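You operate a simulated robot arm through the tools that you are given. There is no shell and no other tool.

You run a simulated two-armed robot. Do the job below in one go: nothing can be reset, and whatever is moved stays where it is left.

Task
Jog the last two pouches out of the grippers, then switch off.
Fine: pull the magazine out first so that none is picked; JOG twice, RESET between; main switch off, then push the magazine home. Where these are worked on the way, their far stop is far enough and under half their travel is too little: magazine.

It is judged by the outcome, as a careful person would: the job done as asked, and still so three seconds after it is handed in. It fails if anything else is knocked over, pushed out of place, dropped, spilled or broken.

Robot
Two 7-joint arms with three-finger grippers on one trunk, on a base that moves. Base frame: it is fixed to the floor where the robot stands at the start and does not move with it; the origin is under the middle of the robot, x ahead of it, y to its left, z up. Lengths are in m, angles in degrees, forces in N, time in s.
The left shoulder is at the start at [0.07, 0.146, 1.062], the right one opposite. With the tool pointing down near the work surface each hand reaches from about 0.3 to 0.68 m from the robot's upright axis, wherever it stands, measured 20 degrees to its own side. Places, roughly: black mode switch [0.8, 2.5, 1.2]; blue reset button [0.9, 2.4, 1.1]; magazine [0.6, 2.3, 0.7]; main switch [1.1, 2.2, 1.2]; thick strawberry pouch pack [0.75, 2.25, 0.75]; white jog button [0.8, 2.4, 1.1]. Payload 2.2 kg a hand.
The tool frame of a hand sits at the grasp point between the pads (the TCP): z along the fingers, y along the line on which they close. The tips reach 0.028 m beyond it. The gripper opens to 0.102 m; its body begins 0.071 m behind the TCP.
Orientation is that of the tool frame in the base frame, as a unit quaternion [w, x, y, z]. With the fingers straight down and closing along the base's y, the tool's x points along the base's -x, its y along +y and its z along -z.

Tools
- The arms move only by the tool move_arm. It takes "left_moves", "right_moves" or both (then of equal length, played together; a hand with none holds still); each is a list of rows, each a list of 7 numbers: the shift along the tool's x, y, z in units of 500 mm (1.0 is 500 mm), then the turn, a rotation vector about the tool's x, y, z in units of 90 degrees (1.0 is 90 degrees), then the gripper command, from -1 (fully open) to 1 (shut), values between in proportion. In form: [[x, y, z, ax, ay, az, grip], ...]. A call has 1 to 20 rows; each row is the pose to reach, as a shift and turn from the pose commanded when the call began, along the tool's axes at that moment. A call with a number of a shift or a turn outside -1 to 1 is refused whole. Rows are played at 5 a second. More than 0.05 m and 8.6 degrees between two rows, or a gripper value outside its range, and nothing of the call is played. A pose out of reach is approached as far as the arm can. The call stops where the force on the tool passes 40 N (or 10 N more than at its start, if that is more) or the arm is blocked; 0.2 s more then pass. Each finger travels about 0.2035 m/s and halts on what it meets, pressing with about 25 N; the grip force reading is that of the motor and also rises with nothing between the fingers. The clock runs only during rows and for 0.2 s after the last one: add rows that repeat a pose to give the fingers time. The reply holds the time, the measured pose of the TCP, the force on the tool along the base axes, the opening and the grip force, in the units named above and with some noise, with the torque about the TCP (base axes, N m) and any sound that the robot's microphone picked up, and new pictures: "show" is both (left out), scene, wrist or none (wrist: the cameras of the hands that moved).
- Cameras (640 x 400 px; columns grow to the right, rows downward): "scene" is now at [0.1327, 0.0091, 1.2819]; the picture's right is [0.09, -1.00, 0.00], its down [-0.65, -0.06, -0.76] and it looks along [0.75, 0.07, -0.65] (base axes); focal length 272 px, centre (320, 200). "left" rides on the left gripper at [0.072, 0.038, -0.086] in its tool frame; the picture's right is [-0.46, 0.89, 0.00], its down [-0.60, -0.32, -0.73] and it looks along [-0.65, -0.34, 0.68] (tool axes); focal length 256 px, centre (320, 200). "right" rides on the right gripper at [0.069, 0.044, -0.086] in its tool frame; the picture's right is [-0.53, 0.85, 0.00], its down [-0.58, -0.36, -0.73] and it looks along [-0.62, -0.39, 0.68] (tool axes); focal length 256 px, centre (320, 200). There is no depth. A picture from a camera that has moved, and an enlarged one, comes with that camera's place and axes in the base frame and with its lens.
- lift_body(by): slides the trunk up (or, below 0, down) by that many m; the arms and the scene camera ride with it, the base frame stays. It gives what a move gives, with no picture.
- drive_base(legs): drives the robot by 1 to 6 legs, each [ahead, left, turn to the left] in m, m and degrees, along the robot's own axes; the way and the turn of a leg run together, so that a leg with both is an arc; at most 1.5 m and 180 degrees a leg. The arms and the cameras ride along, it lands a little off, and it stops where it bumps. It gives what a move gives, and a new picture of the scene camera.
- head_to(pan, tilt): turns the head with the scene camera to pan (to the left, within 86 degrees either way) and tilt (down, from -29 to 69), counted from straight ahead of the robot. It gives what a move gives, and a new picture of the scene camera.
- close_up(camera, box): a new picture of the part [left, top, right, bottom] of that camera's present view, enlarged. No time passes.
- hand_in(): hands the job in; it is judged then, once.

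Places have to be worked out from the pictures, the camera data and where the tool is seen. Open the grippers and draw the arms clear of the work before you hand the job in, unless the task says otherwise.

The tools are called after ">>>" by a JSON object that holds its "name" and its "arguments". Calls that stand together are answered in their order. move_arm: Moves the arms, as the interface text tells. Its arguments: {"type":"object","properties":{"left_moves":{"type":"array","items":{"type":"array","items":{"type":"number"}}},"right_moves":{"type":"array","items":{"type":"array","items":{"type":"number"}}},"show":{"type":"string","enum":["both","scene","wrist","none"]}},"required":[]} The other tools are called the same way: lift_body (by) moves the trunk up or down; drive_base (legs) drives the base; head_to (pan, tilt) turns the head that bears the scene camera; close_up (camera, box) takes an enlarged picture of a part of a camera's view; hand_in () hands the job in.

At the start:

```text
time_s: 0.0
left_ee_pos: [0.4709, 0.2169, 1.0015]
left_ee_rot: [0.0, 0.0, 1.0, 0.0]
left_force: [-0.1, 0.3, 0.1]
left_torque: [0.01, 0.02, 0.02]
left_opening: 0.1021
left_finger_force: 0.0
right_ee_pos: [0.3753, -0.1745, 0.9425]
right_ee_rot: [-0.001, 0.0, 1.0, 0.0]
right_force: [0.3, -0.4, -1.2]
right_torque: [-0.01, -0.03, -0.02]
right_opening: 0.102
right_finger_force: 0.1
trunk travel left (down, up): [-0.6, 0.34]
robot x, y, heading: [-0.0026, 0.0012, -0.1]
head pan, tilt (commanded): [5.3, 40.7]
```

scene: 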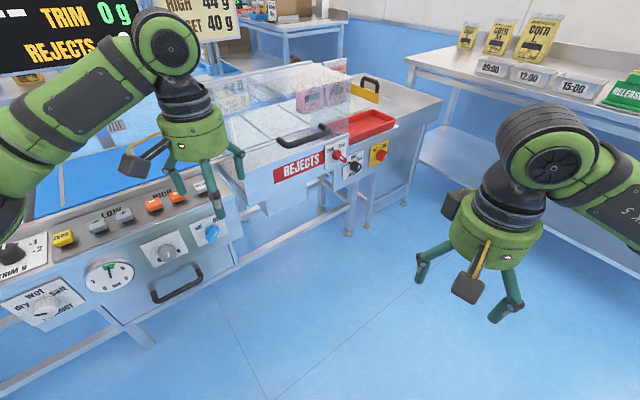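
right: 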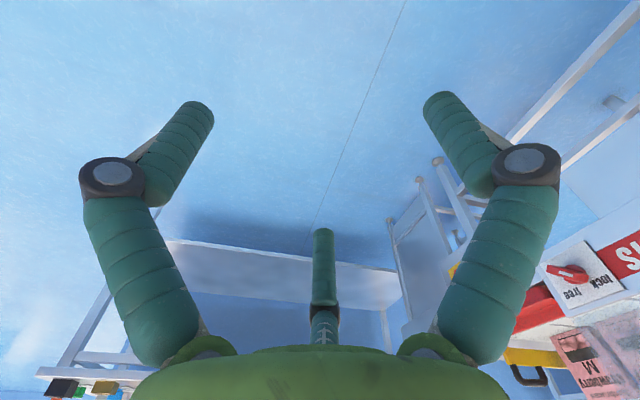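
left: 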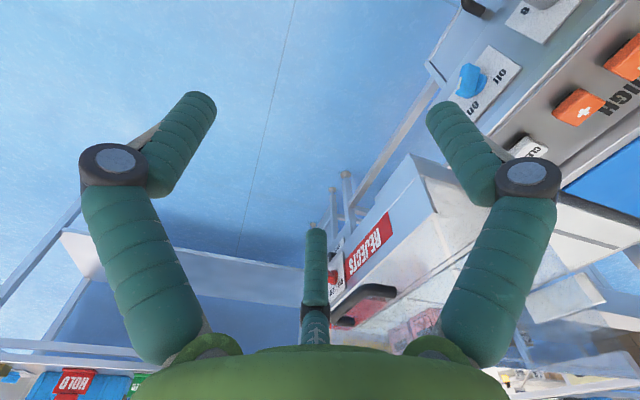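

The places given lie about 2.3 m to my left, so I turn the head that way to look at the machine there before moving anything.

>>> {"name": "head_to", "arguments": {"pan": 70, "tilt": 15}}

```text
time_s: 1.4
left_ee_pos: [0.471, 0.2175, 1.003]
left_ee_rot: [0.0, 0.001, 1.0, 0.0]
left_force: [0.0, -0.1, 0.0]
left_torque: [-0.02, 0.02, 0.0]
left_opening: 0.1021
left_finger_force: 0.1
right_ee_pos: [0.3749, -0.1746, 0.9418]
right_ee_rot: [0.0, 0.0, 1.0, 0.0]
right_force: [0.1, 0.3, 0.1]
right_torque: [0.0, 0.0, 0.0]
right_opening: 0.1021
right_finger_force: 0.1
trunk travel left (down, up): [-0.6, 0.34]
robot x, y, heading: [-0.0021, -0.001, -0.1]
head pan, tilt (commanded): [70.0, 15.0]
camera scene: at [0.0806, 0.089, 1.3225], right [0.94, -0.34, 0.0], down [-0.09, -0.24, -0.97], along [0.33, 0.91, -0.26], focal length 272 px, centre (320, 200)
```

scene: 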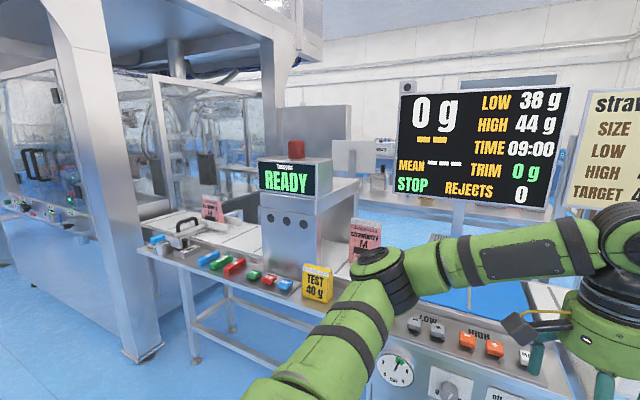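

The line's machines are in view, but the controls named should sit around column 308, behind the READY box. I take enlarged views of that area and the area to the left.

>>> {"name": "close_up", "arguments": {"camera": "scene", "box": [140, 50, 400, 260]}}

>>> {"name": "close_up", "arguments": {"camera": "scene", "box": [0, 50, 180, 260]}}

```text
1.90 times, centred on (270, 155) of scene
camera zoom: at [0.0806, 0.089, 1.3225], right [0.94, -0.34, 0.0], down [-0.09, -0.24, -0.97], along [0.33, 0.91, -0.26], focal length 518 px, centre (415, 286)
```

zoom: 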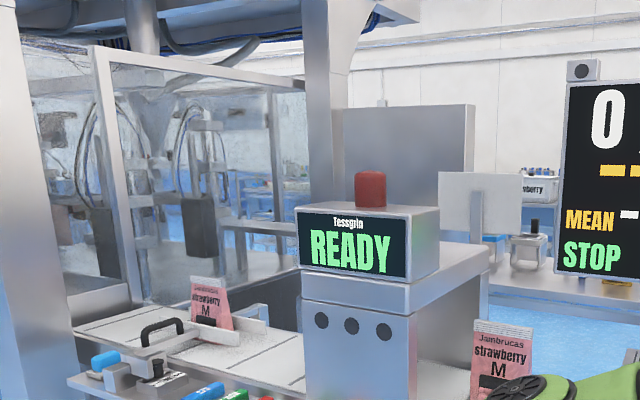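

```text
1.90 times, centred on (90, 155) of scene
camera zoom: at [0.0806, 0.089, 1.3225], right [0.94, -0.34, 0.0], down [-0.09, -0.24, -0.97], along [0.33, 0.91, -0.26], focal length 518 px, centre (758, 286)
```

zoom: 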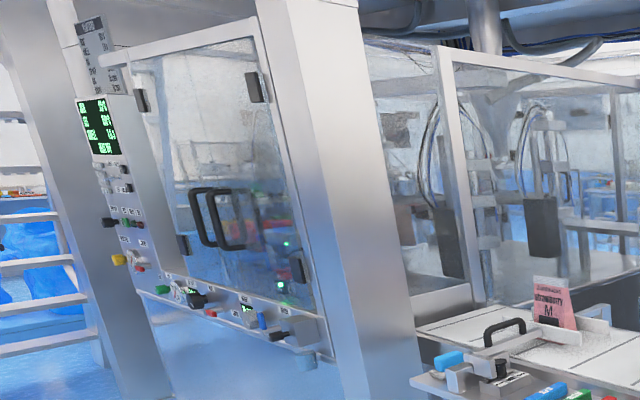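

The named spot lies behind the READY box, possibly at the grey cabinet. I look further to the left and then to the right for free floor and a way round.

>>> {"name": "head_to", "arguments": {"pan": 86, "tilt": 30}}

>>> {"name": "head_to", "arguments": {"pan": 35, "tilt": 20}}

>>> {"name": "head_to", "arguments": {"pan": -60, "tilt": 20}}

```text
time_s: 2.1
left_ee_pos: [0.4711, 0.2164, 1.002]
left_ee_rot: [-0.001, 0.0, 1.0, 0.0]
left_force: [-0.5, 0.3, -0.5]
left_torque: [0.02, 0.02, -0.02]
left_opening: 0.1019
left_finger_force: 0.1
right_ee_pos: [0.3751, -0.1751, 0.9426]
right_ee_rot: [-0.001, 0.0, 1.0, 0.0]
right_force: [0.6, 0.3, -0.9]
right_torque: [-0.01, 0.02, 0.0]
right_opening: 0.102
right_finger_force: 0.1
trunk travel left (down, up): [-0.6, 0.34]
robot x, y, heading: [0.0003, -0.0034, 0.1]
head pan, tilt (commanded): [85.9, 30.0]
camera scene: at [0.0551, 0.0915, 1.2984], right [1.0, -0.07, 0.0], down [-0.04, -0.5, -0.87], along [0.06, 0.86, -0.5], focal length 272 px, centre (320, 200)
```

scene: 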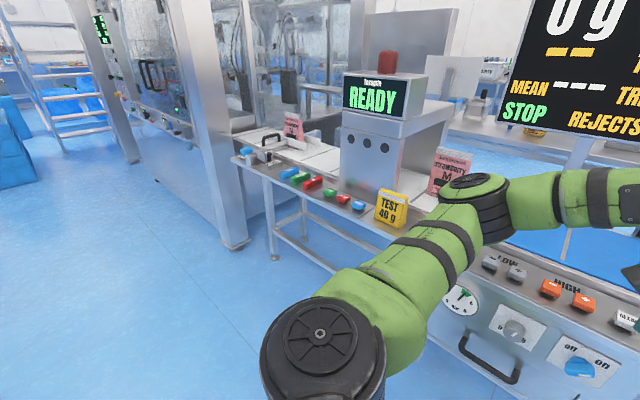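

```text
time_s: 3.3
left_ee_pos: [0.4706, 0.2155, 1.0017]
left_ee_rot: [0.0, 0.0, 1.0, 0.0]
left_force: [0.8, 0.6, 0.0]
left_torque: [0.01, 0.03, 0.03]
left_opening: 0.1022
left_finger_force: 0.1
right_ee_pos: [0.3746, -0.1743, 0.942]
right_ee_rot: [0.0, 0.0, 1.0, 0.0]
right_force: [0.7, -0.4, -0.6]
right_torque: [0.01, 0.0, 0.0]
right_opening: 0.102
right_finger_force: 0.0
trunk travel left (down, up): [-0.6, 0.34]
robot x, y, heading: [0.0014, 0.0024, 0.1]
head pan, tilt (commanded): [35.0, 20.0]
camera scene: at [0.1248, 0.0548, 1.3144], right [0.57, -0.82, 0.0], down [-0.28, -0.2, -0.94], along [0.77, 0.54, -0.34], focal length 272 px, centre (320, 200)
```

scene: 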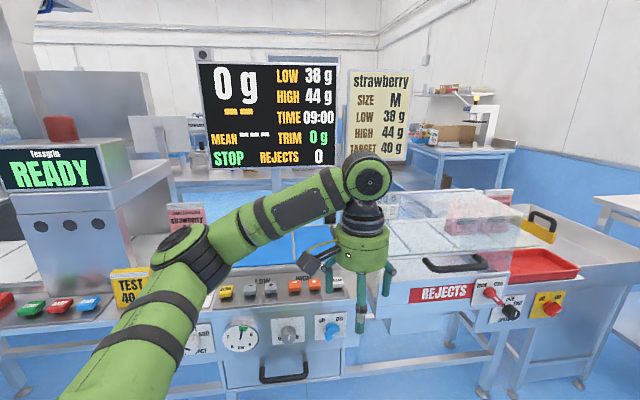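

```text
time_s: 5.0
left_ee_pos: [0.4709, 0.2169, 1.0018]
left_ee_rot: [0.001, 0.0, 1.0, 0.0]
left_force: [0.4, 0.3, -0.4]
left_torque: [-0.01, 0.0, 0.01]
left_opening: 0.1023
left_finger_force: 0.1
right_ee_pos: [0.375, -0.174, 0.9434]
right_ee_rot: [0.0, 0.0, 1.0, -0.001]
right_force: [0.8, -0.5, -0.2]
right_torque: [0.0, 0.0, 0.01]
right_opening: 0.1022
right_finger_force: 0.0
trunk travel left (down, up): [-0.6, 0.34]
robot x, y, heading: [0.0034, 0.0032, -0.1]
head pan, tilt (commanded): [-60.0, 20.0]
camera scene: at [0.0952, -0.0793, 1.3144], right [-0.87, -0.5, 0.0], down [-0.17, 0.3, -0.94], along [0.47, -0.81, -0.34], focal length 272 px, centre (320, 200)
```

scene: 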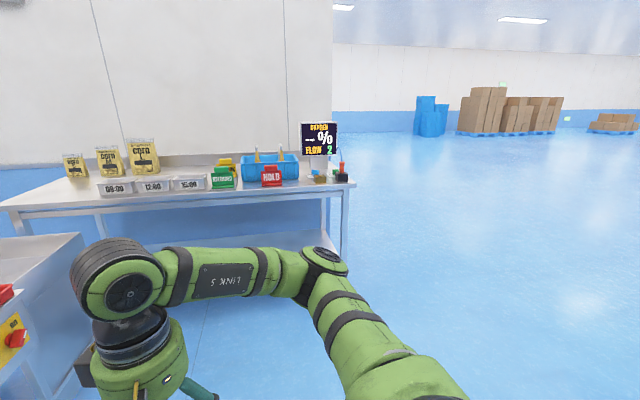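

The line runs at about 45° across my front, and the cabinet with the named controls stands behind the READY box. I raise the trunk fully to look over it.

>>> {"name": "lift_body", "arguments": {"by": 0.34}}

>>> {"name": "head_to", "arguments": {"pan": 65, "tilt": 25}}

>>> {"name": "close_up", "arguments": {"camera": "scene", "box": [200, 50, 440, 220]}}

```text
time_s: 8.4
left_ee_pos: [0.4718, 0.217, 1.3413]
left_ee_rot: [0.0, 0.0, 1.0, 0.0]
left_force: [0.7, -0.7, 0.5]
left_torque: [0.0, 0.01, 0.03]
left_opening: 0.102
left_finger_force: 0.0
right_ee_pos: [0.3752, -0.1756, 1.2814]
right_ee_rot: [0.0, 0.0, 1.0, 0.0]
right_force: [-0.7, -0.6, -0.1]
right_torque: [0.0, -0.01, 0.02]
right_opening: 0.1021
right_finger_force: 0.1
trunk travel left (down, up): [-0.94, 0.0]
robot x, y, heading: [-0.0008, -0.0004, -0.1]
head pan, tilt (commanded): [-60.0, 20.0]
```

```text
time_s: 10.4
left_ee_pos: [0.4719, 0.2163, 1.3416]
left_ee_rot: [-0.001, -0.001, 1.0, 0.001]
left_force: [0.4, -0.2, 0.7]
left_torque: [0.0, 0.02, 0.0]
left_opening: 0.1019
left_finger_force: 0.0
right_ee_pos: [0.3748, -0.1757, 1.283]
right_ee_rot: [0.0, 0.0, 1.0, 0.001]
right_force: [0.1, -0.7, 0.0]
right_torque: [0.0, -0.01, 0.01]
right_opening: 0.102
right_finger_force: 0.1
trunk travel left (down, up): [-0.94, 0.0]
robot x, y, heading: [-0.0006, -0.0014, 0.0]
head pan, tilt (commanded): [65.0, 25.0]
camera scene: at [0.0876, 0.0848, 1.6463], right [0.91, -0.42, 0.0], down [-0.18, -0.38, -0.91], along [0.38, 0.82, -0.42], focal length 272 px, centre (320, 200)
```

scene: 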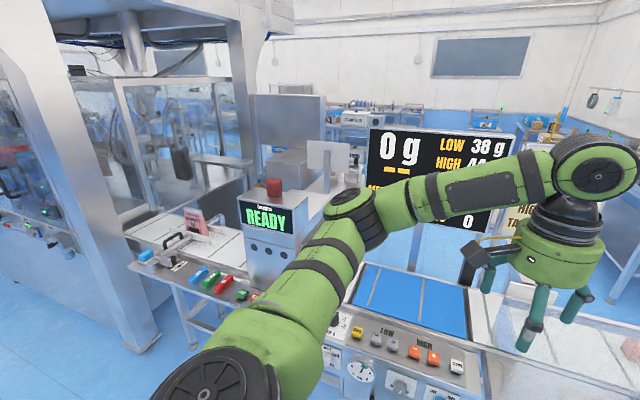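

```text
2.35 times, centred on (320, 135) of scene
camera zoom: at [0.0876, 0.0848, 1.6463], right [0.91, -0.42, 0.0], down [-0.18, -0.38, -0.91], along [0.38, 0.82, -0.42], focal length 640 px, centre (320, 353)
```

zoom: 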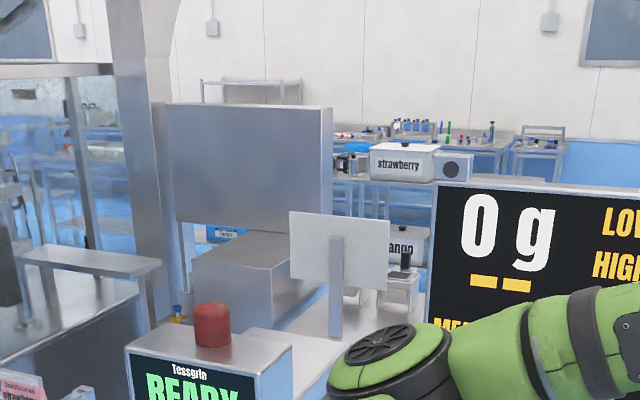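

The cabinet's back faces me, so its controls face the far aisle and I must drive round. I check the gap on the right between the reject table and the shelf from this height.

>>> {"name": "head_to", "arguments": {"pan": 10, "tilt": 25}}

>>> {"name": "head_to", "arguments": {"pan": -30, "tilt": 40}}

```text
time_s: 11.7
left_ee_pos: [0.4703, 0.2165, 1.3418]
left_ee_rot: [0.0, 0.0, 1.0, 0.0]
left_force: [-0.3, 0.4, 0.0]
left_torque: [0.01, 0.03, 0.02]
left_opening: 0.1018
left_finger_force: 0.0
right_ee_pos: [0.374, -0.1742, 1.282]
right_ee_rot: [0.0, 0.0, 1.0, 0.0]
right_force: [-0.8, -0.7, 0.6]
right_torque: [-0.02, -0.02, -0.03]
right_opening: 0.1021
right_finger_force: 0.0
trunk travel left (down, up): [-0.94, 0.0]
robot x, y, heading: [0.0003, 0.0017, -0.2]
head pan, tilt (commanded): [10.0, 25.0]
camera scene: at [0.1393, 0.0174, 1.6463], right [0.17, -0.98, 0.0], down [-0.42, -0.07, -0.91], along [0.89, 0.16, -0.42], focal length 272 px, centre (320, 200)
```

scene: 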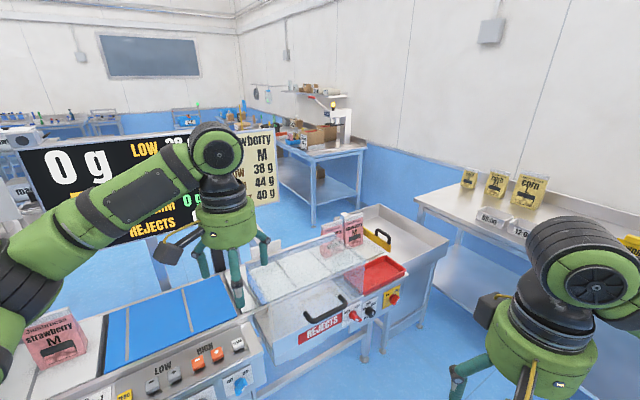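

```text
time_s: 12.7
left_ee_pos: [0.472, 0.2165, 1.3414]
left_ee_rot: [0.0, 0.0, 1.0, 0.001]
left_force: [-0.5, 0.4, -0.8]
left_torque: [-0.03, 0.03, 0.01]
left_opening: 0.1019
left_finger_force: 0.0
right_ee_pos: [0.3747, -0.1745, 1.283]
right_ee_rot: [0.0, 0.0, 1.0, 0.0]
right_force: [-0.5, 0.1, -0.4]
right_torque: [-0.04, 0.0, -0.01]
right_opening: 0.1022
right_finger_force: 0.0
trunk travel left (down, up): [-0.94, 0.0]
robot x, y, heading: [-0.0006, 0.0017, -0.0]
head pan, tilt (commanded): [-30.0, 40.0]
camera scene: at [0.1222, -0.0411, 1.623], right [-0.5, -0.87, 0.0], down [-0.56, 0.32, -0.77], along [0.66, -0.38, -0.64], focal length 272 px, centre (320, 200)
```

scene: 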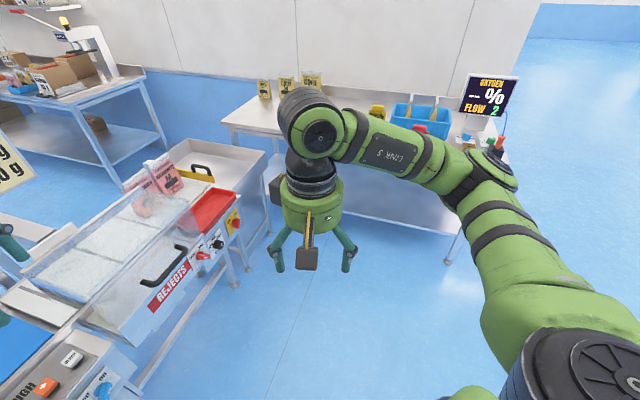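

I want a better estimate of the gap between the reject table's end and the shelf, so I enlarge that part.

>>> {"name": "close_up", "arguments": {"camera": "scene", "box": [80, 60, 400, 260]}}

>>> {"name": "head_to", "arguments": {"pan": -5, "tilt": 25}}

>>> {"name": "close_up", "arguments": {"camera": "scene", "box": [180, 120, 460, 340]}}

```text
2.00 times, centred on (240, 160) of scene
camera zoom: at [0.1222, -0.0411, 1.623], right [-0.5, -0.87, 0.0], down [-0.56, 0.32, -0.77], along [0.66, -0.38, -0.64], focal length 544 px, centre (480, 280)
```

zoom: 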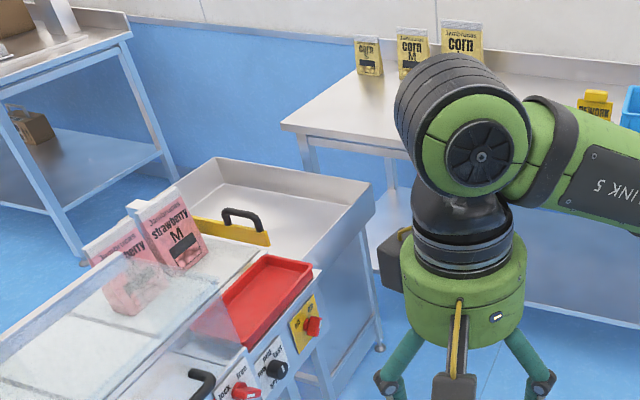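

```text
time_s: 13.6
left_ee_pos: [0.4707, 0.2166, 1.3422]
left_ee_rot: [0.0, 0.0, 1.0, 0.0]
left_force: [-0.3, 0.9, 0.0]
left_torque: [-0.01, 0.01, 0.01]
left_opening: 0.102
left_finger_force: 0.0
right_ee_pos: [0.3734, -0.1739, 1.2834]
right_ee_rot: [0.0, 0.0, 1.0, 0.0]
right_force: [1.3, 0.1, 0.3]
right_torque: [0.03, 0.02, -0.01]
right_opening: 0.1019
right_finger_force: 0.0
trunk travel left (down, up): [-0.94, 0.0]
robot x, y, heading: [0.0031, -0.0002, -0.2]
head pan, tilt (commanded): [-5.0, 25.0]
camera scene: at [0.1403, -0.0068, 1.6463], right [-0.09, -1.0, 0.0], down [-0.42, 0.04, -0.91], along [0.9, -0.08, -0.42], focal length 272 px, centre (320, 200)
```

scene: 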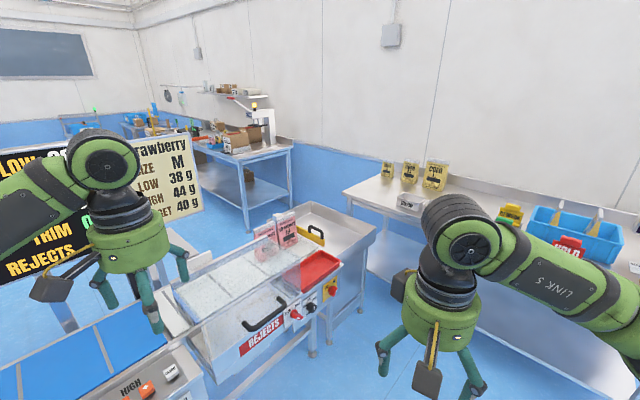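

```text
1.82 times, centred on (320, 230) of scene
camera zoom: at [0.1403, -0.0068, 1.6463], right [-0.09, -1.0, 0.0], down [-0.42, 0.04, -0.91], along [0.9, -0.08, -0.42], focal length 494 px, centre (320, 146)
```

zoom: 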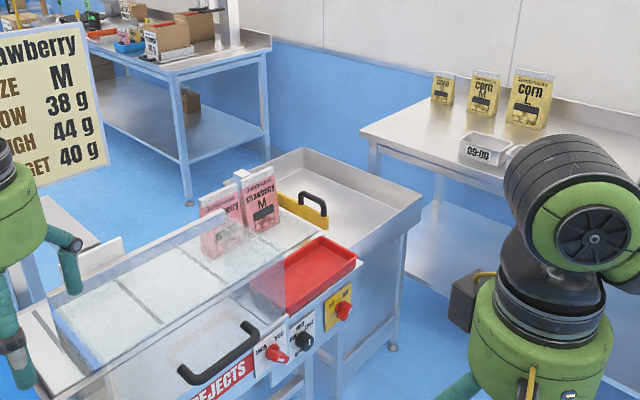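

The right-hand gap looks only about 0.2 m wide, too narrow for me. I back off a little and turn left to survey the left side of the filling machine for a way round.

>>> {"name": "drive_base", "arguments": {"legs": [[-0.3, -0.2, 0], [0, 0, 80]]}}

>>> {"name": "head_to", "arguments": {"pan": 0, "tilt": 15}}

>>> {"name": "head_to", "arguments": {"pan": 50, "tilt": 15}}

```text
time_s: 19.4
left_ee_pos: [-0.4351, 0.2967, 1.3434]
left_ee_rot: [0.001, -0.646, 0.763, 0.001]
left_force: [-0.4, 0.0, -0.1]
left_torque: [0.0, -0.02, -0.01]
left_opening: 0.1021
left_finger_force: 0.0
right_ee_pos: [-0.0652, 0.1384, 1.2819]
right_ee_rot: [0.0, -0.646, 0.764, -0.001]
right_force: [-0.7, 0.5, 0.0]
right_torque: [0.03, 0.0, -0.02]
right_opening: 0.102
right_finger_force: 0.0
trunk travel left (down, up): [-0.94, 0.0]
robot x, y, heading: [-0.2975, -0.2046, 80.8]
head pan, tilt (commanded): [-5.0, 25.0]
camera scene: at [-0.2696, -0.0633, 1.6463], right [0.97, -0.25, 0.0], down [-0.11, -0.41, -0.91], along [0.23, 0.88, -0.42], focal length 272 px, centre (320, 200)
```

scene: 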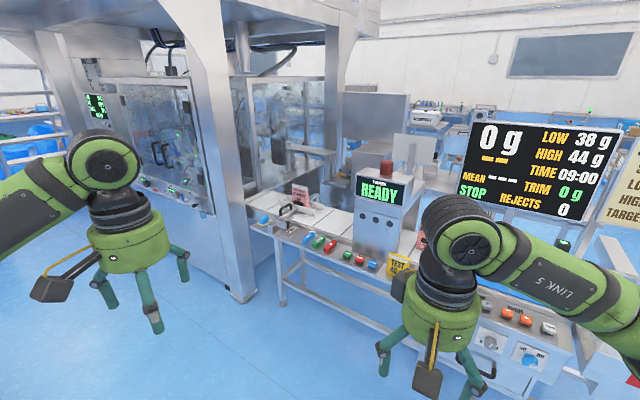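

```text
time_s: 20.1
left_ee_pos: [-0.4365, 0.2975, 1.3416]
left_ee_rot: [0.0, -0.646, 0.763, 0.0]
left_force: [-0.2, -0.3, 0.1]
left_torque: [-0.04, 0.02, 0.02]
left_opening: 0.102
left_finger_force: 0.0
right_ee_pos: [-0.0655, 0.1379, 1.282]
right_ee_rot: [-0.001, -0.646, 0.763, 0.0]
right_force: [0.3, -0.4, -0.3]
right_torque: [-0.02, 0.0, 0.02]
right_opening: 0.1021
right_finger_force: 0.1
trunk travel left (down, up): [-0.94, 0.0]
robot x, y, heading: [-0.2997, -0.2031, 80.8]
head pan, tilt (commanded): [0.0, 15.0]
camera scene: at [-0.2778, -0.0603, 1.6625], right [0.99, -0.17, 0.0], down [-0.04, -0.26, -0.97], along [0.16, 0.95, -0.26], focal length 272 px, centre (320, 200)
```

scene: 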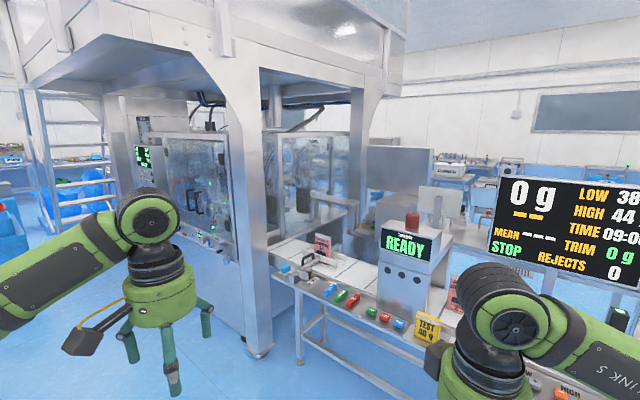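

```text
time_s: 21.3
left_ee_pos: [-0.4349, 0.2986, 1.3423]
left_ee_rot: [0.0, -0.646, 0.763, 0.0]
left_force: [0.0, 0.0, -0.5]
left_torque: [0.0, -0.01, 0.02]
left_opening: 0.1017
left_finger_force: 0.1
right_ee_pos: [-0.0657, 0.1387, 1.2826]
right_ee_rot: [0.0, -0.646, 0.764, 0.0]
right_force: [-0.5, 0.3, 1.0]
right_torque: [0.02, 0.0, 0.0]
right_opening: 0.1019
right_finger_force: 0.0
trunk travel left (down, up): [-0.94, 0.0]
robot x, y, heading: [-0.301, -0.2018, 80.4]
head pan, tilt (commanded): [50.0, 15.0]
camera scene: at [-0.3538, -0.0813, 1.6626], right [0.76, 0.65, 0.0], down [0.17, -0.2, -0.97], along [-0.63, 0.73, -0.26], focal length 272 px, centre (320, 200)
```

scene: 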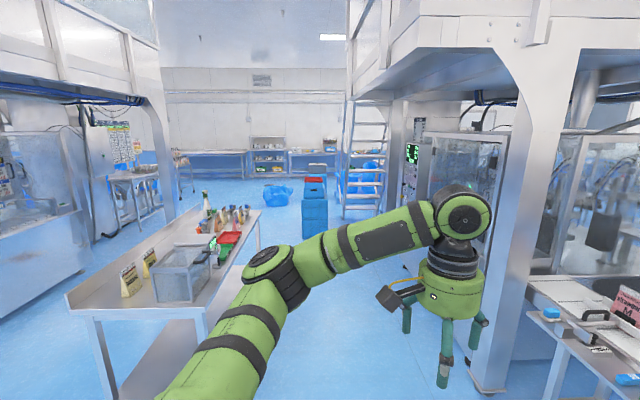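

There is a wide aisle on the left between the machine and the table, leading past a blue bin and a ladder. I turn to face along it (about 131°) and drive forward, keeping to the middle.

>>> {"name": "drive_base", "arguments": {"legs": [[0, 0, 51], [1.3, -0.2, 0]]}}

>>> {"name": "head_to", "arguments": {"pan": 0, "tilt": 15}}

>>> {"name": "head_to", "arguments": {"pan": -60, "tilt": 20}}

```text
time_s: 30.1
left_ee_pos: [-1.4932, 1.0788, 1.3425]
left_ee_rot: [0.0, 0.917, -0.399, 0.001]
left_force: [0.5, 0.4, 0.3]
left_torque: [0.0, 0.01, 0.01]
left_opening: 0.1021
left_finger_force: 0.1
right_ee_pos: [-1.141, 1.2748, 1.283]
right_ee_rot: [0.001, 0.917, -0.4, 0.0]
right_force: [0.7, -0.9, 0.2]
right_torque: [0.0, 0.03, -0.03]
right_opening: 0.102
right_finger_force: 0.1
trunk travel left (down, up): [-0.94, 0.0]
robot x, y, heading: [-1.013, 0.882, 132.8]
head pan, tilt (commanded): [50.0, 15.0]
camera scene: at [-1.1421, 0.9144, 1.6626], right [-0.05, 1.0, 0.0], down [0.26, 0.01, -0.97], along [-0.96, -0.05, -0.26], focal length 272 px, centre (320, 200)
```

scene: 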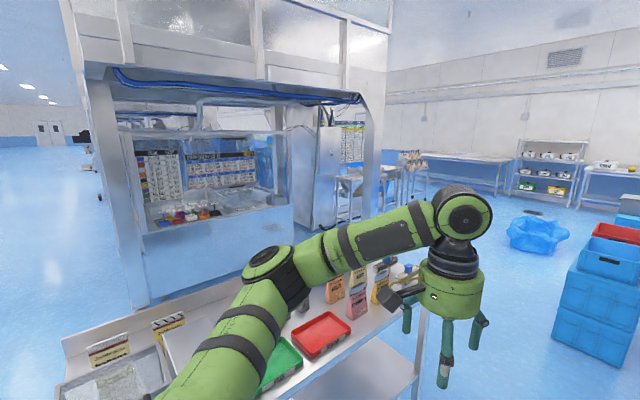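

```text
time_s: 31.3
left_ee_pos: [-1.493, 1.0794, 1.3421]
left_ee_rot: [0.0, 0.917, -0.399, 0.0]
left_force: [0.5, 0.0, 0.1]
left_torque: [0.01, 0.03, 0.01]
left_opening: 0.1018
left_finger_force: 0.1
right_ee_pos: [-1.141, 1.2749, 1.2839]
right_ee_rot: [0.0, 0.917, -0.4, 0.0]
right_force: [-0.6, -0.7, -0.5]
right_torque: [-0.04, -0.02, -0.02]
right_opening: 0.1018
right_finger_force: 0.1
trunk travel left (down, up): [-0.94, 0.0]
robot x, y, heading: [-1.0144, 0.8838, 132.8]
head pan, tilt (commanded): [0.0, 15.0]
camera scene: at [-1.1131, 0.9883, 1.6626], right [0.73, 0.68, 0.0], down [0.18, -0.19, -0.97], along [-0.66, 0.71, -0.26], focal length 272 px, centre (320, 200)
```

scene: 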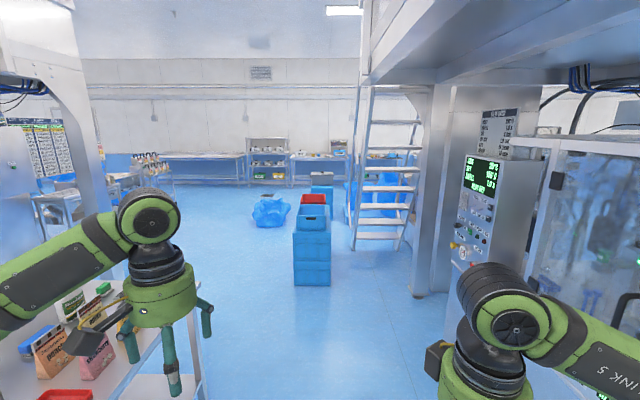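

```text
time_s: 32.6
left_ee_pos: [-1.4935, 1.0804, 1.3409]
left_ee_rot: [0.0, 0.917, -0.4, 0.001]
left_force: [0.5, -0.2, 0.6]
left_torque: [0.0, 0.0, 0.01]
left_opening: 0.1019
left_finger_force: 0.0
right_ee_pos: [-1.1418, 1.2762, 1.2822]
right_ee_rot: [0.001, 0.917, -0.399, 0.001]
right_force: [-1.0, 0.2, 0.3]
right_torque: [0.02, 0.0, 0.02]
right_opening: 0.1019
right_finger_force: 0.0
trunk travel left (down, up): [-0.94, 0.0]
robot x, y, heading: [-1.0164, 0.8807, 132.9]
head pan, tilt (commanded): [-60.0, 20.0]
camera scene: at [-1.0222, 1.0091, 1.6544], right [0.96, -0.29, 0.0], down [-0.1, -0.33, -0.94], along [0.28, 0.9, -0.34], focal length 272 px, centre (320, 200)
```

scene: 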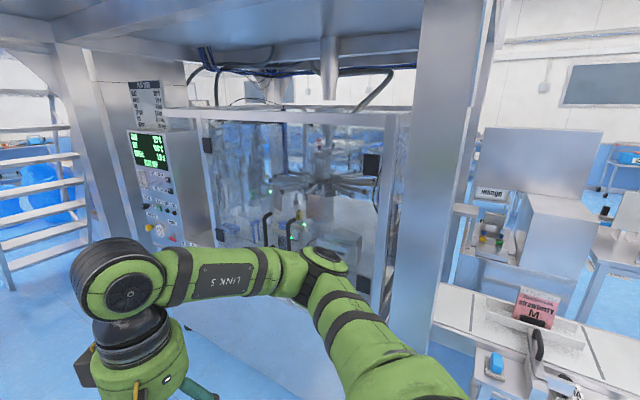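

The way round: past the left table's end, left of the blue bin stack, then round the ladder foot. I drive the first stretch and look again.

>>> {"name": "drive_base", "arguments": {"legs": [[1.4, 0.03, 0]]}}

>>> {"name": "head_to", "arguments": {"pan": 0, "tilt": 25}}

```text
time_s: 39.7
left_ee_pos: [-2.499, 2.0934, 1.3423]
left_ee_rot: [0.0, 0.92, -0.393, 0.0]
left_force: [0.2, -0.2, 0.1]
left_torque: [0.01, 0.02, 0.01]
left_opening: 0.1021
left_finger_force: 0.0
right_ee_pos: [-2.1476, 2.294, 1.2834]
right_ee_rot: [0.0, 0.92, -0.393, 0.0]
right_force: [-0.1, -0.4, 0.4]
right_torque: [0.0, 0.04, -0.02]
right_opening: 0.1021
right_finger_force: 0.0
trunk travel left (down, up): [-0.94, 0.0]
robot x, y, heading: [-2.0137, 1.9041, 133.8]
head pan, tilt (commanded): [-60.0, 20.0]
camera scene: at [-2.0256, 2.0293, 1.6545], right [0.96, -0.28, 0.0], down [-0.1, -0.33, -0.94], along [0.26, 0.9, -0.34], focal length 272 px, centre (320, 200)
```

scene: 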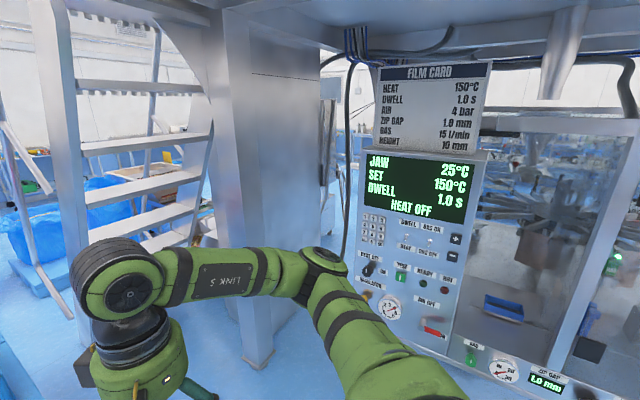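

```text
time_s: 41.0
left_ee_pos: [-2.4981, 2.0948, 1.3419]
left_ee_rot: [0.0, 0.919, -0.394, 0.0]
left_force: [0.5, 0.2, -0.3]
left_torque: [-0.05, -0.03, -0.05]
left_opening: 0.102
left_finger_force: 0.1
right_ee_pos: [-2.1489, 2.295, 1.2829]
right_ee_rot: [0.001, 0.92, -0.393, 0.0]
right_force: [0.5, -0.4, 0.3]
right_torque: [-0.01, -0.01, -0.02]
right_opening: 0.1023
right_finger_force: 0.1
trunk travel left (down, up): [-0.94, 0.0]
robot x, y, heading: [-2.0168, 1.9029, 133.7]
head pan, tilt (commanded): [0.0, 25.0]
camera scene: at [-2.116, 2.0074, 1.6463], right [0.72, 0.69, 0.0], down [0.29, -0.31, -0.91], along [-0.63, 0.66, -0.42], focal length 272 px, centre (320, 200)
```

scene: 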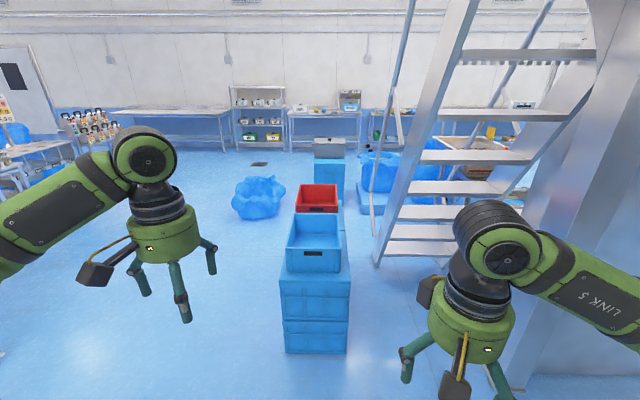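

The bins stand in a row with gaps and the ladder foot is to their right. I drive left of the first bins, diagonally, then look again.

>>> {"name": "drive_base", "arguments": {"legs": [[0.7, 0.43, 0], [0.68, 0.44, 0]]}}

>>> {"name": "head_to", "arguments": {"pan": -40, "tilt": 25}}

```text
time_s: 49.3
left_ee_pos: [-4.0819, 2.4709, 1.3417]
left_ee_rot: [0.0, 0.92, -0.391, 0.0]
left_force: [0.5, 0.1, 0.0]
left_torque: [-0.02, 0.01, 0.04]
left_opening: 0.1022
left_finger_force: 0.0
right_ee_pos: [-3.7326, 2.673, 1.283]
right_ee_rot: [0.0, 0.92, -0.391, -0.001]
right_force: [0.1, -0.3, -0.5]
right_torque: [0.0, 0.02, 0.03]
right_opening: 0.1018
right_finger_force: 0.1
trunk travel left (down, up): [-0.94, 0.0]
robot x, y, heading: [-3.6011, 2.2785, 133.8]
head pan, tilt (commanded): [0.0, 25.0]
camera scene: at [-3.6986, 2.385, 1.6465], right [0.72, 0.69, 0.0], down [0.29, -0.3, -0.91], along [-0.63, 0.65, -0.42], focal length 272 px, centre (320, 200)
```

scene: 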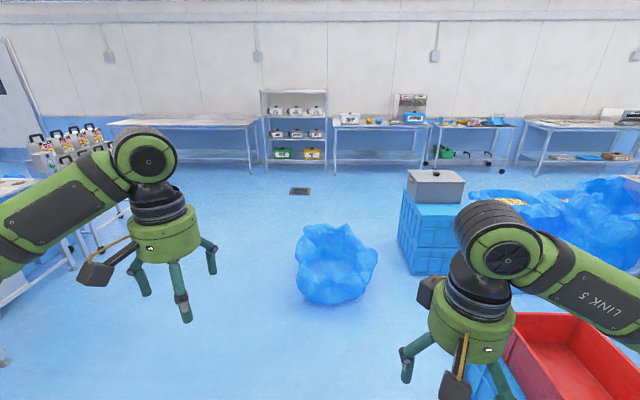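

```text
time_s: 50.4
left_ee_pos: [-4.084, 2.4698, 1.3407]
left_ee_rot: [0.0, 0.92, -0.392, 0.0]
left_force: [-0.3, 0.2, -0.3]
left_torque: [-0.04, -0.02, 0.0]
left_opening: 0.102
left_finger_force: 0.0
right_ee_pos: [-3.7361, 2.6734, 1.2829]
right_ee_rot: [0.0, 0.92, -0.391, 0.0]
right_force: [0.3, 0.4, -0.1]
right_torque: [0.02, 0.0, -0.02]
right_opening: 0.1018
right_finger_force: 0.1
trunk travel left (down, up): [-0.94, 0.0]
robot x, y, heading: [-3.5989, 2.2819, 133.7]
head pan, tilt (commanded): [-40.0, 25.0]
camera scene: at [-3.6432, 2.411, 1.6463], right [1.0, 0.07, 0.0], down [0.03, -0.42, -0.91], along [-0.06, 0.9, -0.42], focal length 272 px, centre (320, 200)
```

scene: 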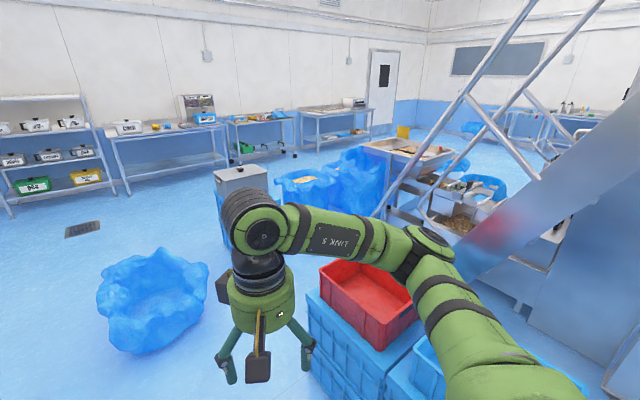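

The area behind the ladder holds bags and trays. I enlarge that area to choose between the corridor behind the ladder and the wider way along the wall.

>>> {"name": "close_up", "arguments": {"camera": "scene", "box": [200, 60, 640, 335]}}

>>> {"name": "head_to", "arguments": {"pan": -65, "tilt": 20}}

```text
1.45 times, centred on (420, 198) of scene
camera zoom: at [-3.6432, 2.411, 1.6463], right [1.0, 0.07, 0.0], down [0.03, -0.42, -0.91], along [-0.06, 0.9, -0.42], focal length 396 px, centre (174, 204)
```

zoom: 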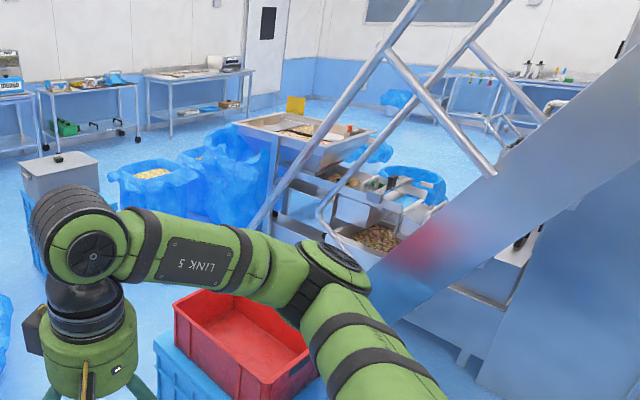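

```text
time_s: 51.3
left_ee_pos: [-4.0827, 2.4713, 1.3415]
left_ee_rot: [0.0, 0.92, -0.391, 0.0]
left_force: [0.5, 0.5, 0.0]
left_torque: [-0.03, -0.01, 0.03]
left_opening: 0.1021
left_finger_force: 0.0
right_ee_pos: [-3.7345, 2.6726, 1.2827]
right_ee_rot: [0.0, 0.921, -0.391, -0.001]
right_force: [0.6, 0.5, -0.2]
right_torque: [0.05, -0.01, 0.02]
right_opening: 0.102
right_finger_force: 0.1
trunk travel left (down, up): [-0.94, 0.0]
robot x, y, heading: [-3.5996, 2.2802, 133.9]
head pan, tilt (commanded): [-65.0, 20.0]
camera scene: at [-3.6031, 2.406, 1.6544], right [0.93, -0.36, 0.0], down [-0.12, -0.32, -0.94], along [0.34, 0.88, -0.34], focal length 272 px, centre (320, 200)
```

scene: 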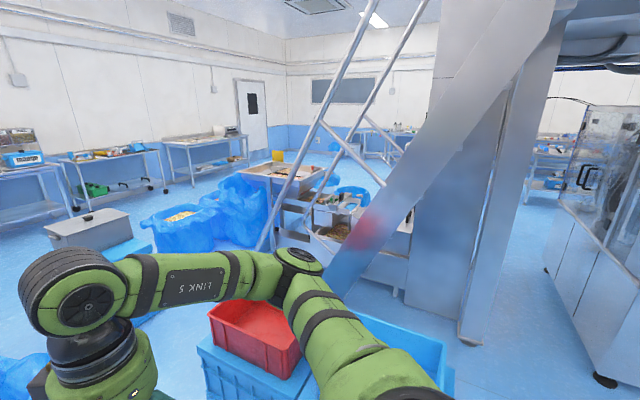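

The space behind the ladder is blocked by a tray station, so I take the wide way: left of the loose bag, then along the wall tables. I drive there and turn right.

>>> {"name": "drive_base", "arguments": {"legs": [[1.14, 0.9, 0], [1.44, -0.16, 0], [0.93, -0.54, 0], [0, 0, -90]]}}

>>> {"name": "head_to", "arguments": {"pan": -25, "tilt": 22}}

```text
time_s: 74.4
left_ee_pos: [-6.0076, 5.1818, 1.342]
left_ee_rot: [0.0, -0.373, 0.928, 0.0]
left_force: [0.4, 0.4, 0.9]
left_torque: [0.01, 0.03, -0.01]
left_opening: 0.102
left_finger_force: 0.1
right_ee_pos: [-5.8068, 4.8339, 1.2821]
right_ee_rot: [-0.001, -0.374, 0.928, 0.0]
right_force: [0.3, -0.2, 1.2]
right_torque: [0.02, 0.0, 0.01]
right_opening: 0.1021
right_finger_force: 0.1
trunk travel left (down, up): [-0.94, 0.0]
robot x, y, heading: [-6.1949, 4.6981, 44.0]
head pan, tilt (commanded): [-65.0, 20.0]
camera scene: at [-6.0763, 4.7025, 1.6544], right [-0.36, -0.93, 0.0], down [-0.32, 0.12, -0.94], along [0.88, -0.34, -0.34], focal length 272 px, centre (320, 200)
```

scene: 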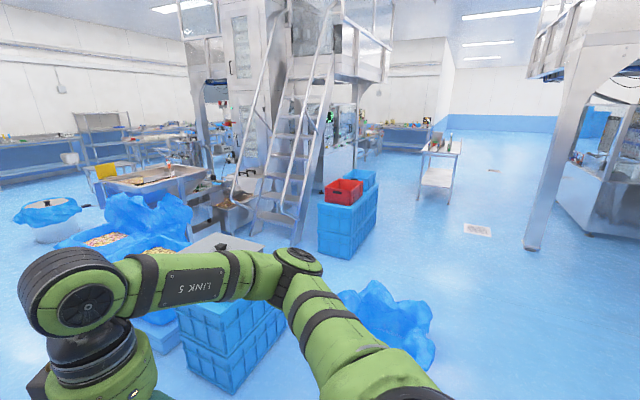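

```text
time_s: 75.5
left_ee_pos: [-6.0084, 5.1825, 1.3419]
left_ee_rot: [0.0, -0.373, 0.928, 0.0]
left_force: [-0.1, 0.5, -0.4]
left_torque: [0.0, 0.03, 0.01]
left_opening: 0.1018
left_finger_force: 0.0
right_ee_pos: [-5.807, 4.8342, 1.2824]
right_ee_rot: [0.0, -0.374, 0.928, 0.0]
right_force: [-0.6, 0.2, 0.2]
right_torque: [0.02, 0.0, 0.01]
right_opening: 0.102
right_finger_force: 0.1
trunk travel left (down, up): [-0.94, 0.0]
robot x, y, heading: [-6.2003, 4.6988, 43.7]
head pan, tilt (commanded): [-25.0, 22.0]
camera scene: at [-6.075, 4.7655, 1.6512], right [0.32, -0.95, 0.0], down [-0.35, -0.12, -0.93], along [0.88, 0.3, -0.37], focal length 272 px, centre (320, 200)
```

scene: 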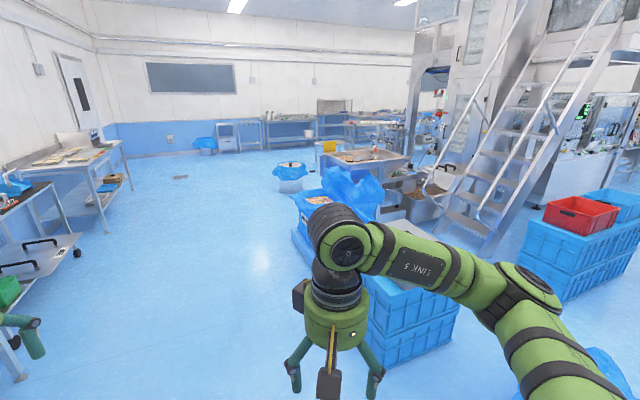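

The floor ahead is clear between the bins on the right and the wall tables on the left. I drive 3 m along this stretch and then look toward the back of the line.

>>> {"name": "drive_base", "arguments": {"legs": [[1.5, -0.02, 0], [1.5, -0.05, 0]]}}

>>> {"name": "head_to", "arguments": {"pan": -50, "tilt": 20}}

```text
refused: leg 1 is longer than a leg can be; nothing moved
```

```text
time_s: 76.4
left_ee_pos: [-6.0075, 5.1818, 1.3415]
left_ee_rot: [0.0, -0.374, 0.927, 0.0]
left_force: [0.0, -0.4, 0.2]
left_torque: [0.02, 0.01, -0.04]
left_opening: 0.102
left_finger_force: 0.1
right_ee_pos: [-5.8065, 4.8327, 1.2826]
right_ee_rot: [0.0, -0.374, 0.928, 0.0]
right_force: [0.2, -0.7, -0.3]
right_torque: [0.01, 0.0, 0.0]
right_opening: 0.1021
right_finger_force: 0.0
trunk travel left (down, up): [-0.94, 0.0]
robot x, y, heading: [-6.1982, 4.6987, 43.9]
head pan, tilt (commanded): [-50.0, 20.0]
camera scene: at [-6.0702, 4.7258, 1.6544], right [-0.11, -0.99, 0.0], down [-0.34, 0.04, -0.94], along [0.93, -0.1, -0.34], focal length 272 px, centre (320, 200)
```

scene: 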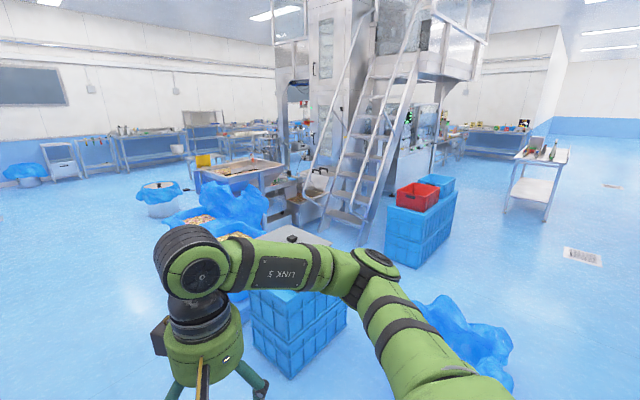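

The first leg was just over the length limit, so nothing moved. I repeat it with slightly shorter legs.

>>> {"name": "drive_base", "arguments": {"legs": [[1.48, -0.02, 0], [1.48, -0.02, 0]]}}

>>> {"name": "head_to", "arguments": {"pan": -60, "tilt": 20}}

```text
time_s: 90.7
left_ee_pos: [-3.851, 7.1993, 1.3409]
left_ee_rot: [0.0, -0.375, 0.927, 0.0]
left_force: [-0.3, 0.5, -0.5]
left_torque: [0.03, 0.01, -0.01]
left_opening: 0.1023
left_finger_force: 0.0
right_ee_pos: [-3.6486, 6.8496, 1.2826]
right_ee_rot: [-0.001, -0.374, 0.927, 0.0]
right_force: [-0.9, -0.2, -0.1]
right_torque: [0.03, 0.02, -0.01]
right_opening: 0.1019
right_finger_force: 0.0
trunk travel left (down, up): [-0.94, 0.0]
robot x, y, heading: [-4.0378, 6.7141, 44.2]
head pan, tilt (commanded): [-50.0, 20.0]
camera scene: at [-3.9122, 6.7417, 1.6545], right [-0.1, -0.99, 0.0], down [-0.34, 0.04, -0.94], along [0.93, -0.1, -0.34], focal length 272 px, centre (320, 200)
```

scene: 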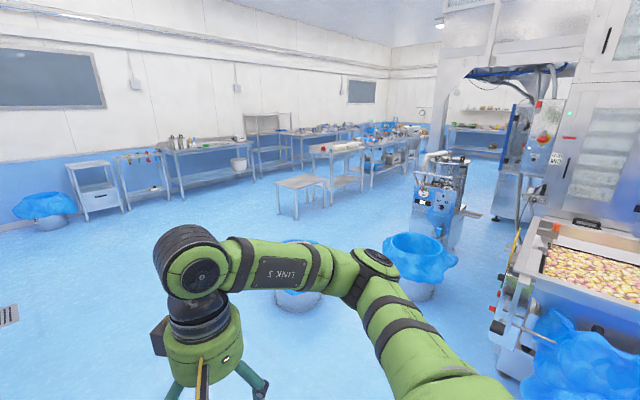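

```text
time_s: 91.4
left_ee_pos: [-3.8499, 7.1985, 1.3418]
left_ee_rot: [-0.001, -0.374, 0.927, 0.0]
left_force: [0.2, 0.3, 0.4]
left_torque: [0.0, 0.01, -0.01]
left_opening: 0.1018
left_finger_force: 0.0
right_ee_pos: [-3.648, 6.8504, 1.2827]
right_ee_rot: [0.001, -0.375, 0.927, -0.001]
right_force: [-1.5, 0.5, -0.6]
right_torque: [0.01, 0.02, 0.01]
right_opening: 0.1021
right_finger_force: 0.1
trunk travel left (down, up): [-0.94, 0.0]
robot x, y, heading: [-4.0434, 6.716, 44.0]
head pan, tilt (commanded): [-60.0, 20.0]
camera scene: at [-3.9146, 6.7264, 1.6544], right [-0.28, -0.96, 0.0], down [-0.33, 0.09, -0.94], along [0.9, -0.26, -0.34], focal length 272 px, centre (320, 200)
```

scene: 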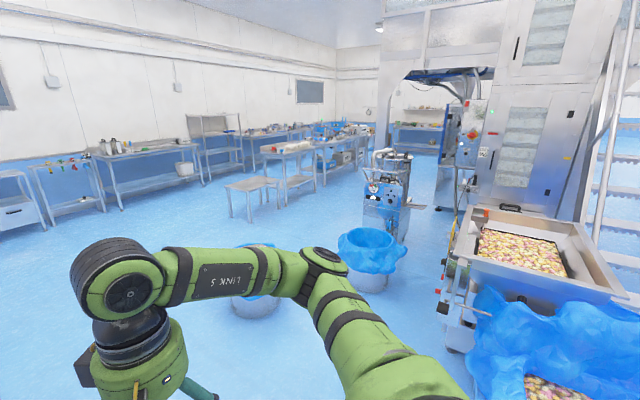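

Behind the line there's a cabinet with coloured controls near (470,130). I enlarge that view to identify panel and obstacles on the way.

>>> {"name": "close_up", "arguments": {"camera": "scene", "box": [340, 60, 560, 260]}}

```text
2.00 times, centred on (450, 160) of scene
camera zoom: at [-3.9146, 6.7264, 1.6544], right [-0.28, -0.96, 0.0], down [-0.33, 0.09, -0.94], along [0.9, -0.26, -0.34], focal length 544 px, centre (60, 280)
```

zoom: 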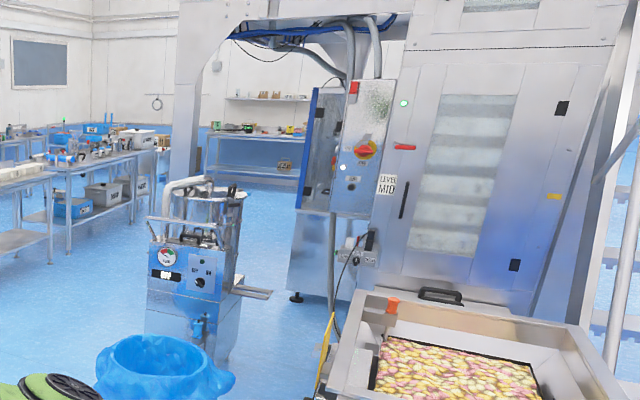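

A bucket, a bagged bin and a vacuum-like unit stand on the right and tables on the left, leaving a lane of about 1.4 m. I drive to the lane's entrance and turn right to face along it.

>>> {"name": "drive_base", "arguments": {"legs": [[1.26, -0.42, 0], [0.92, -0.8, 0], [0, 0, -92]]}}

>>> {"name": "head_to", "arguments": {"pan": 0, "tilt": 22}}

```text
time_s: 107.7
left_ee_pos: [-1.1316, 7.1808, 1.3407]
left_ee_rot: [0.0, 0.392, 0.92, -0.001]
left_force: [0.7, 0.3, 0.3]
left_torque: [0.0, 0.04, 0.01]
left_opening: 0.1018
left_finger_force: 0.1
right_ee_pos: [-1.48, 6.9784, 1.2835]
right_ee_rot: [0.0, 0.391, 0.92, 0.0]
right_force: [0.5, 0.2, -0.2]
right_torque: [0.03, 0.01, 0.02]
right_opening: 0.1019
right_finger_force: 0.0
trunk travel left (down, up): [-0.94, 0.0]
robot x, y, heading: [-1.6139, 7.3691, -46.1]
head pan, tilt (commanded): [-60.0, 20.0]
camera scene: at [-1.6063, 7.2454, 1.6544], right [-0.96, 0.28, 0.0], down [0.09, 0.33, -0.94], along [-0.26, -0.9, -0.34], focal length 272 px, centre (320, 200)
```

scene: 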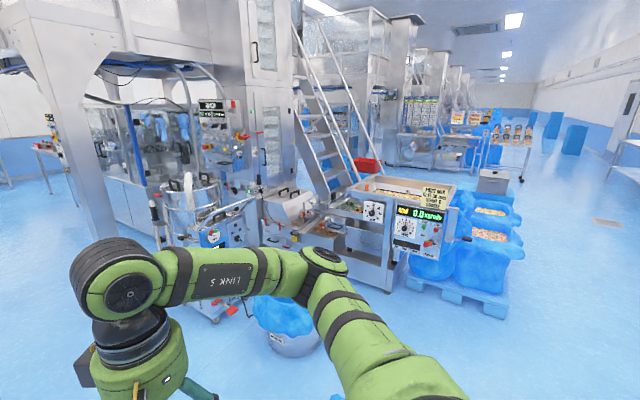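

```text
time_s: 109.0
left_ee_pos: [-1.1308, 7.1806, 1.3434]
left_ee_rot: [0.001, 0.392, 0.92, 0.0]
left_force: [0.4, -0.3, -0.3]
left_torque: [0.0, 0.02, 0.01]
left_opening: 0.102
left_finger_force: 0.0
right_ee_pos: [-1.4803, 6.9786, 1.2833]
right_ee_rot: [0.0, 0.392, 0.92, 0.0]
right_force: [0.3, 0.5, 0.2]
right_torque: [-0.01, 0.02, 0.01]
right_opening: 0.1018
right_finger_force: 0.1
trunk travel left (down, up): [-0.94, 0.0]
robot x, y, heading: [-1.6171, 7.3713, -46.0]
head pan, tilt (commanded): [0.0, 22.0]
camera scene: at [-1.5165, 7.2676, 1.6512], right [-0.72, -0.69, 0.0], down [-0.26, 0.27, -0.93], along [0.64, -0.67, -0.37], focal length 272 px, centre (320, 200)
```

scene: 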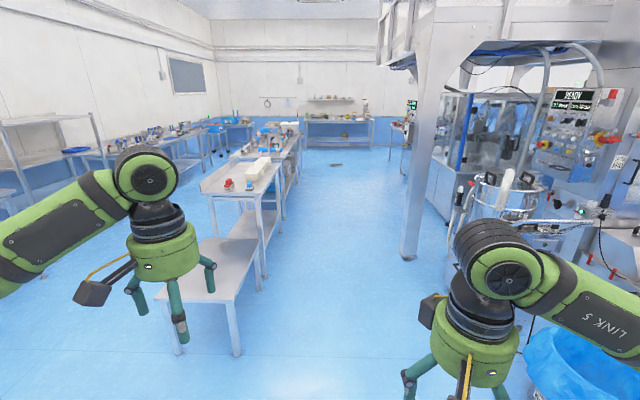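

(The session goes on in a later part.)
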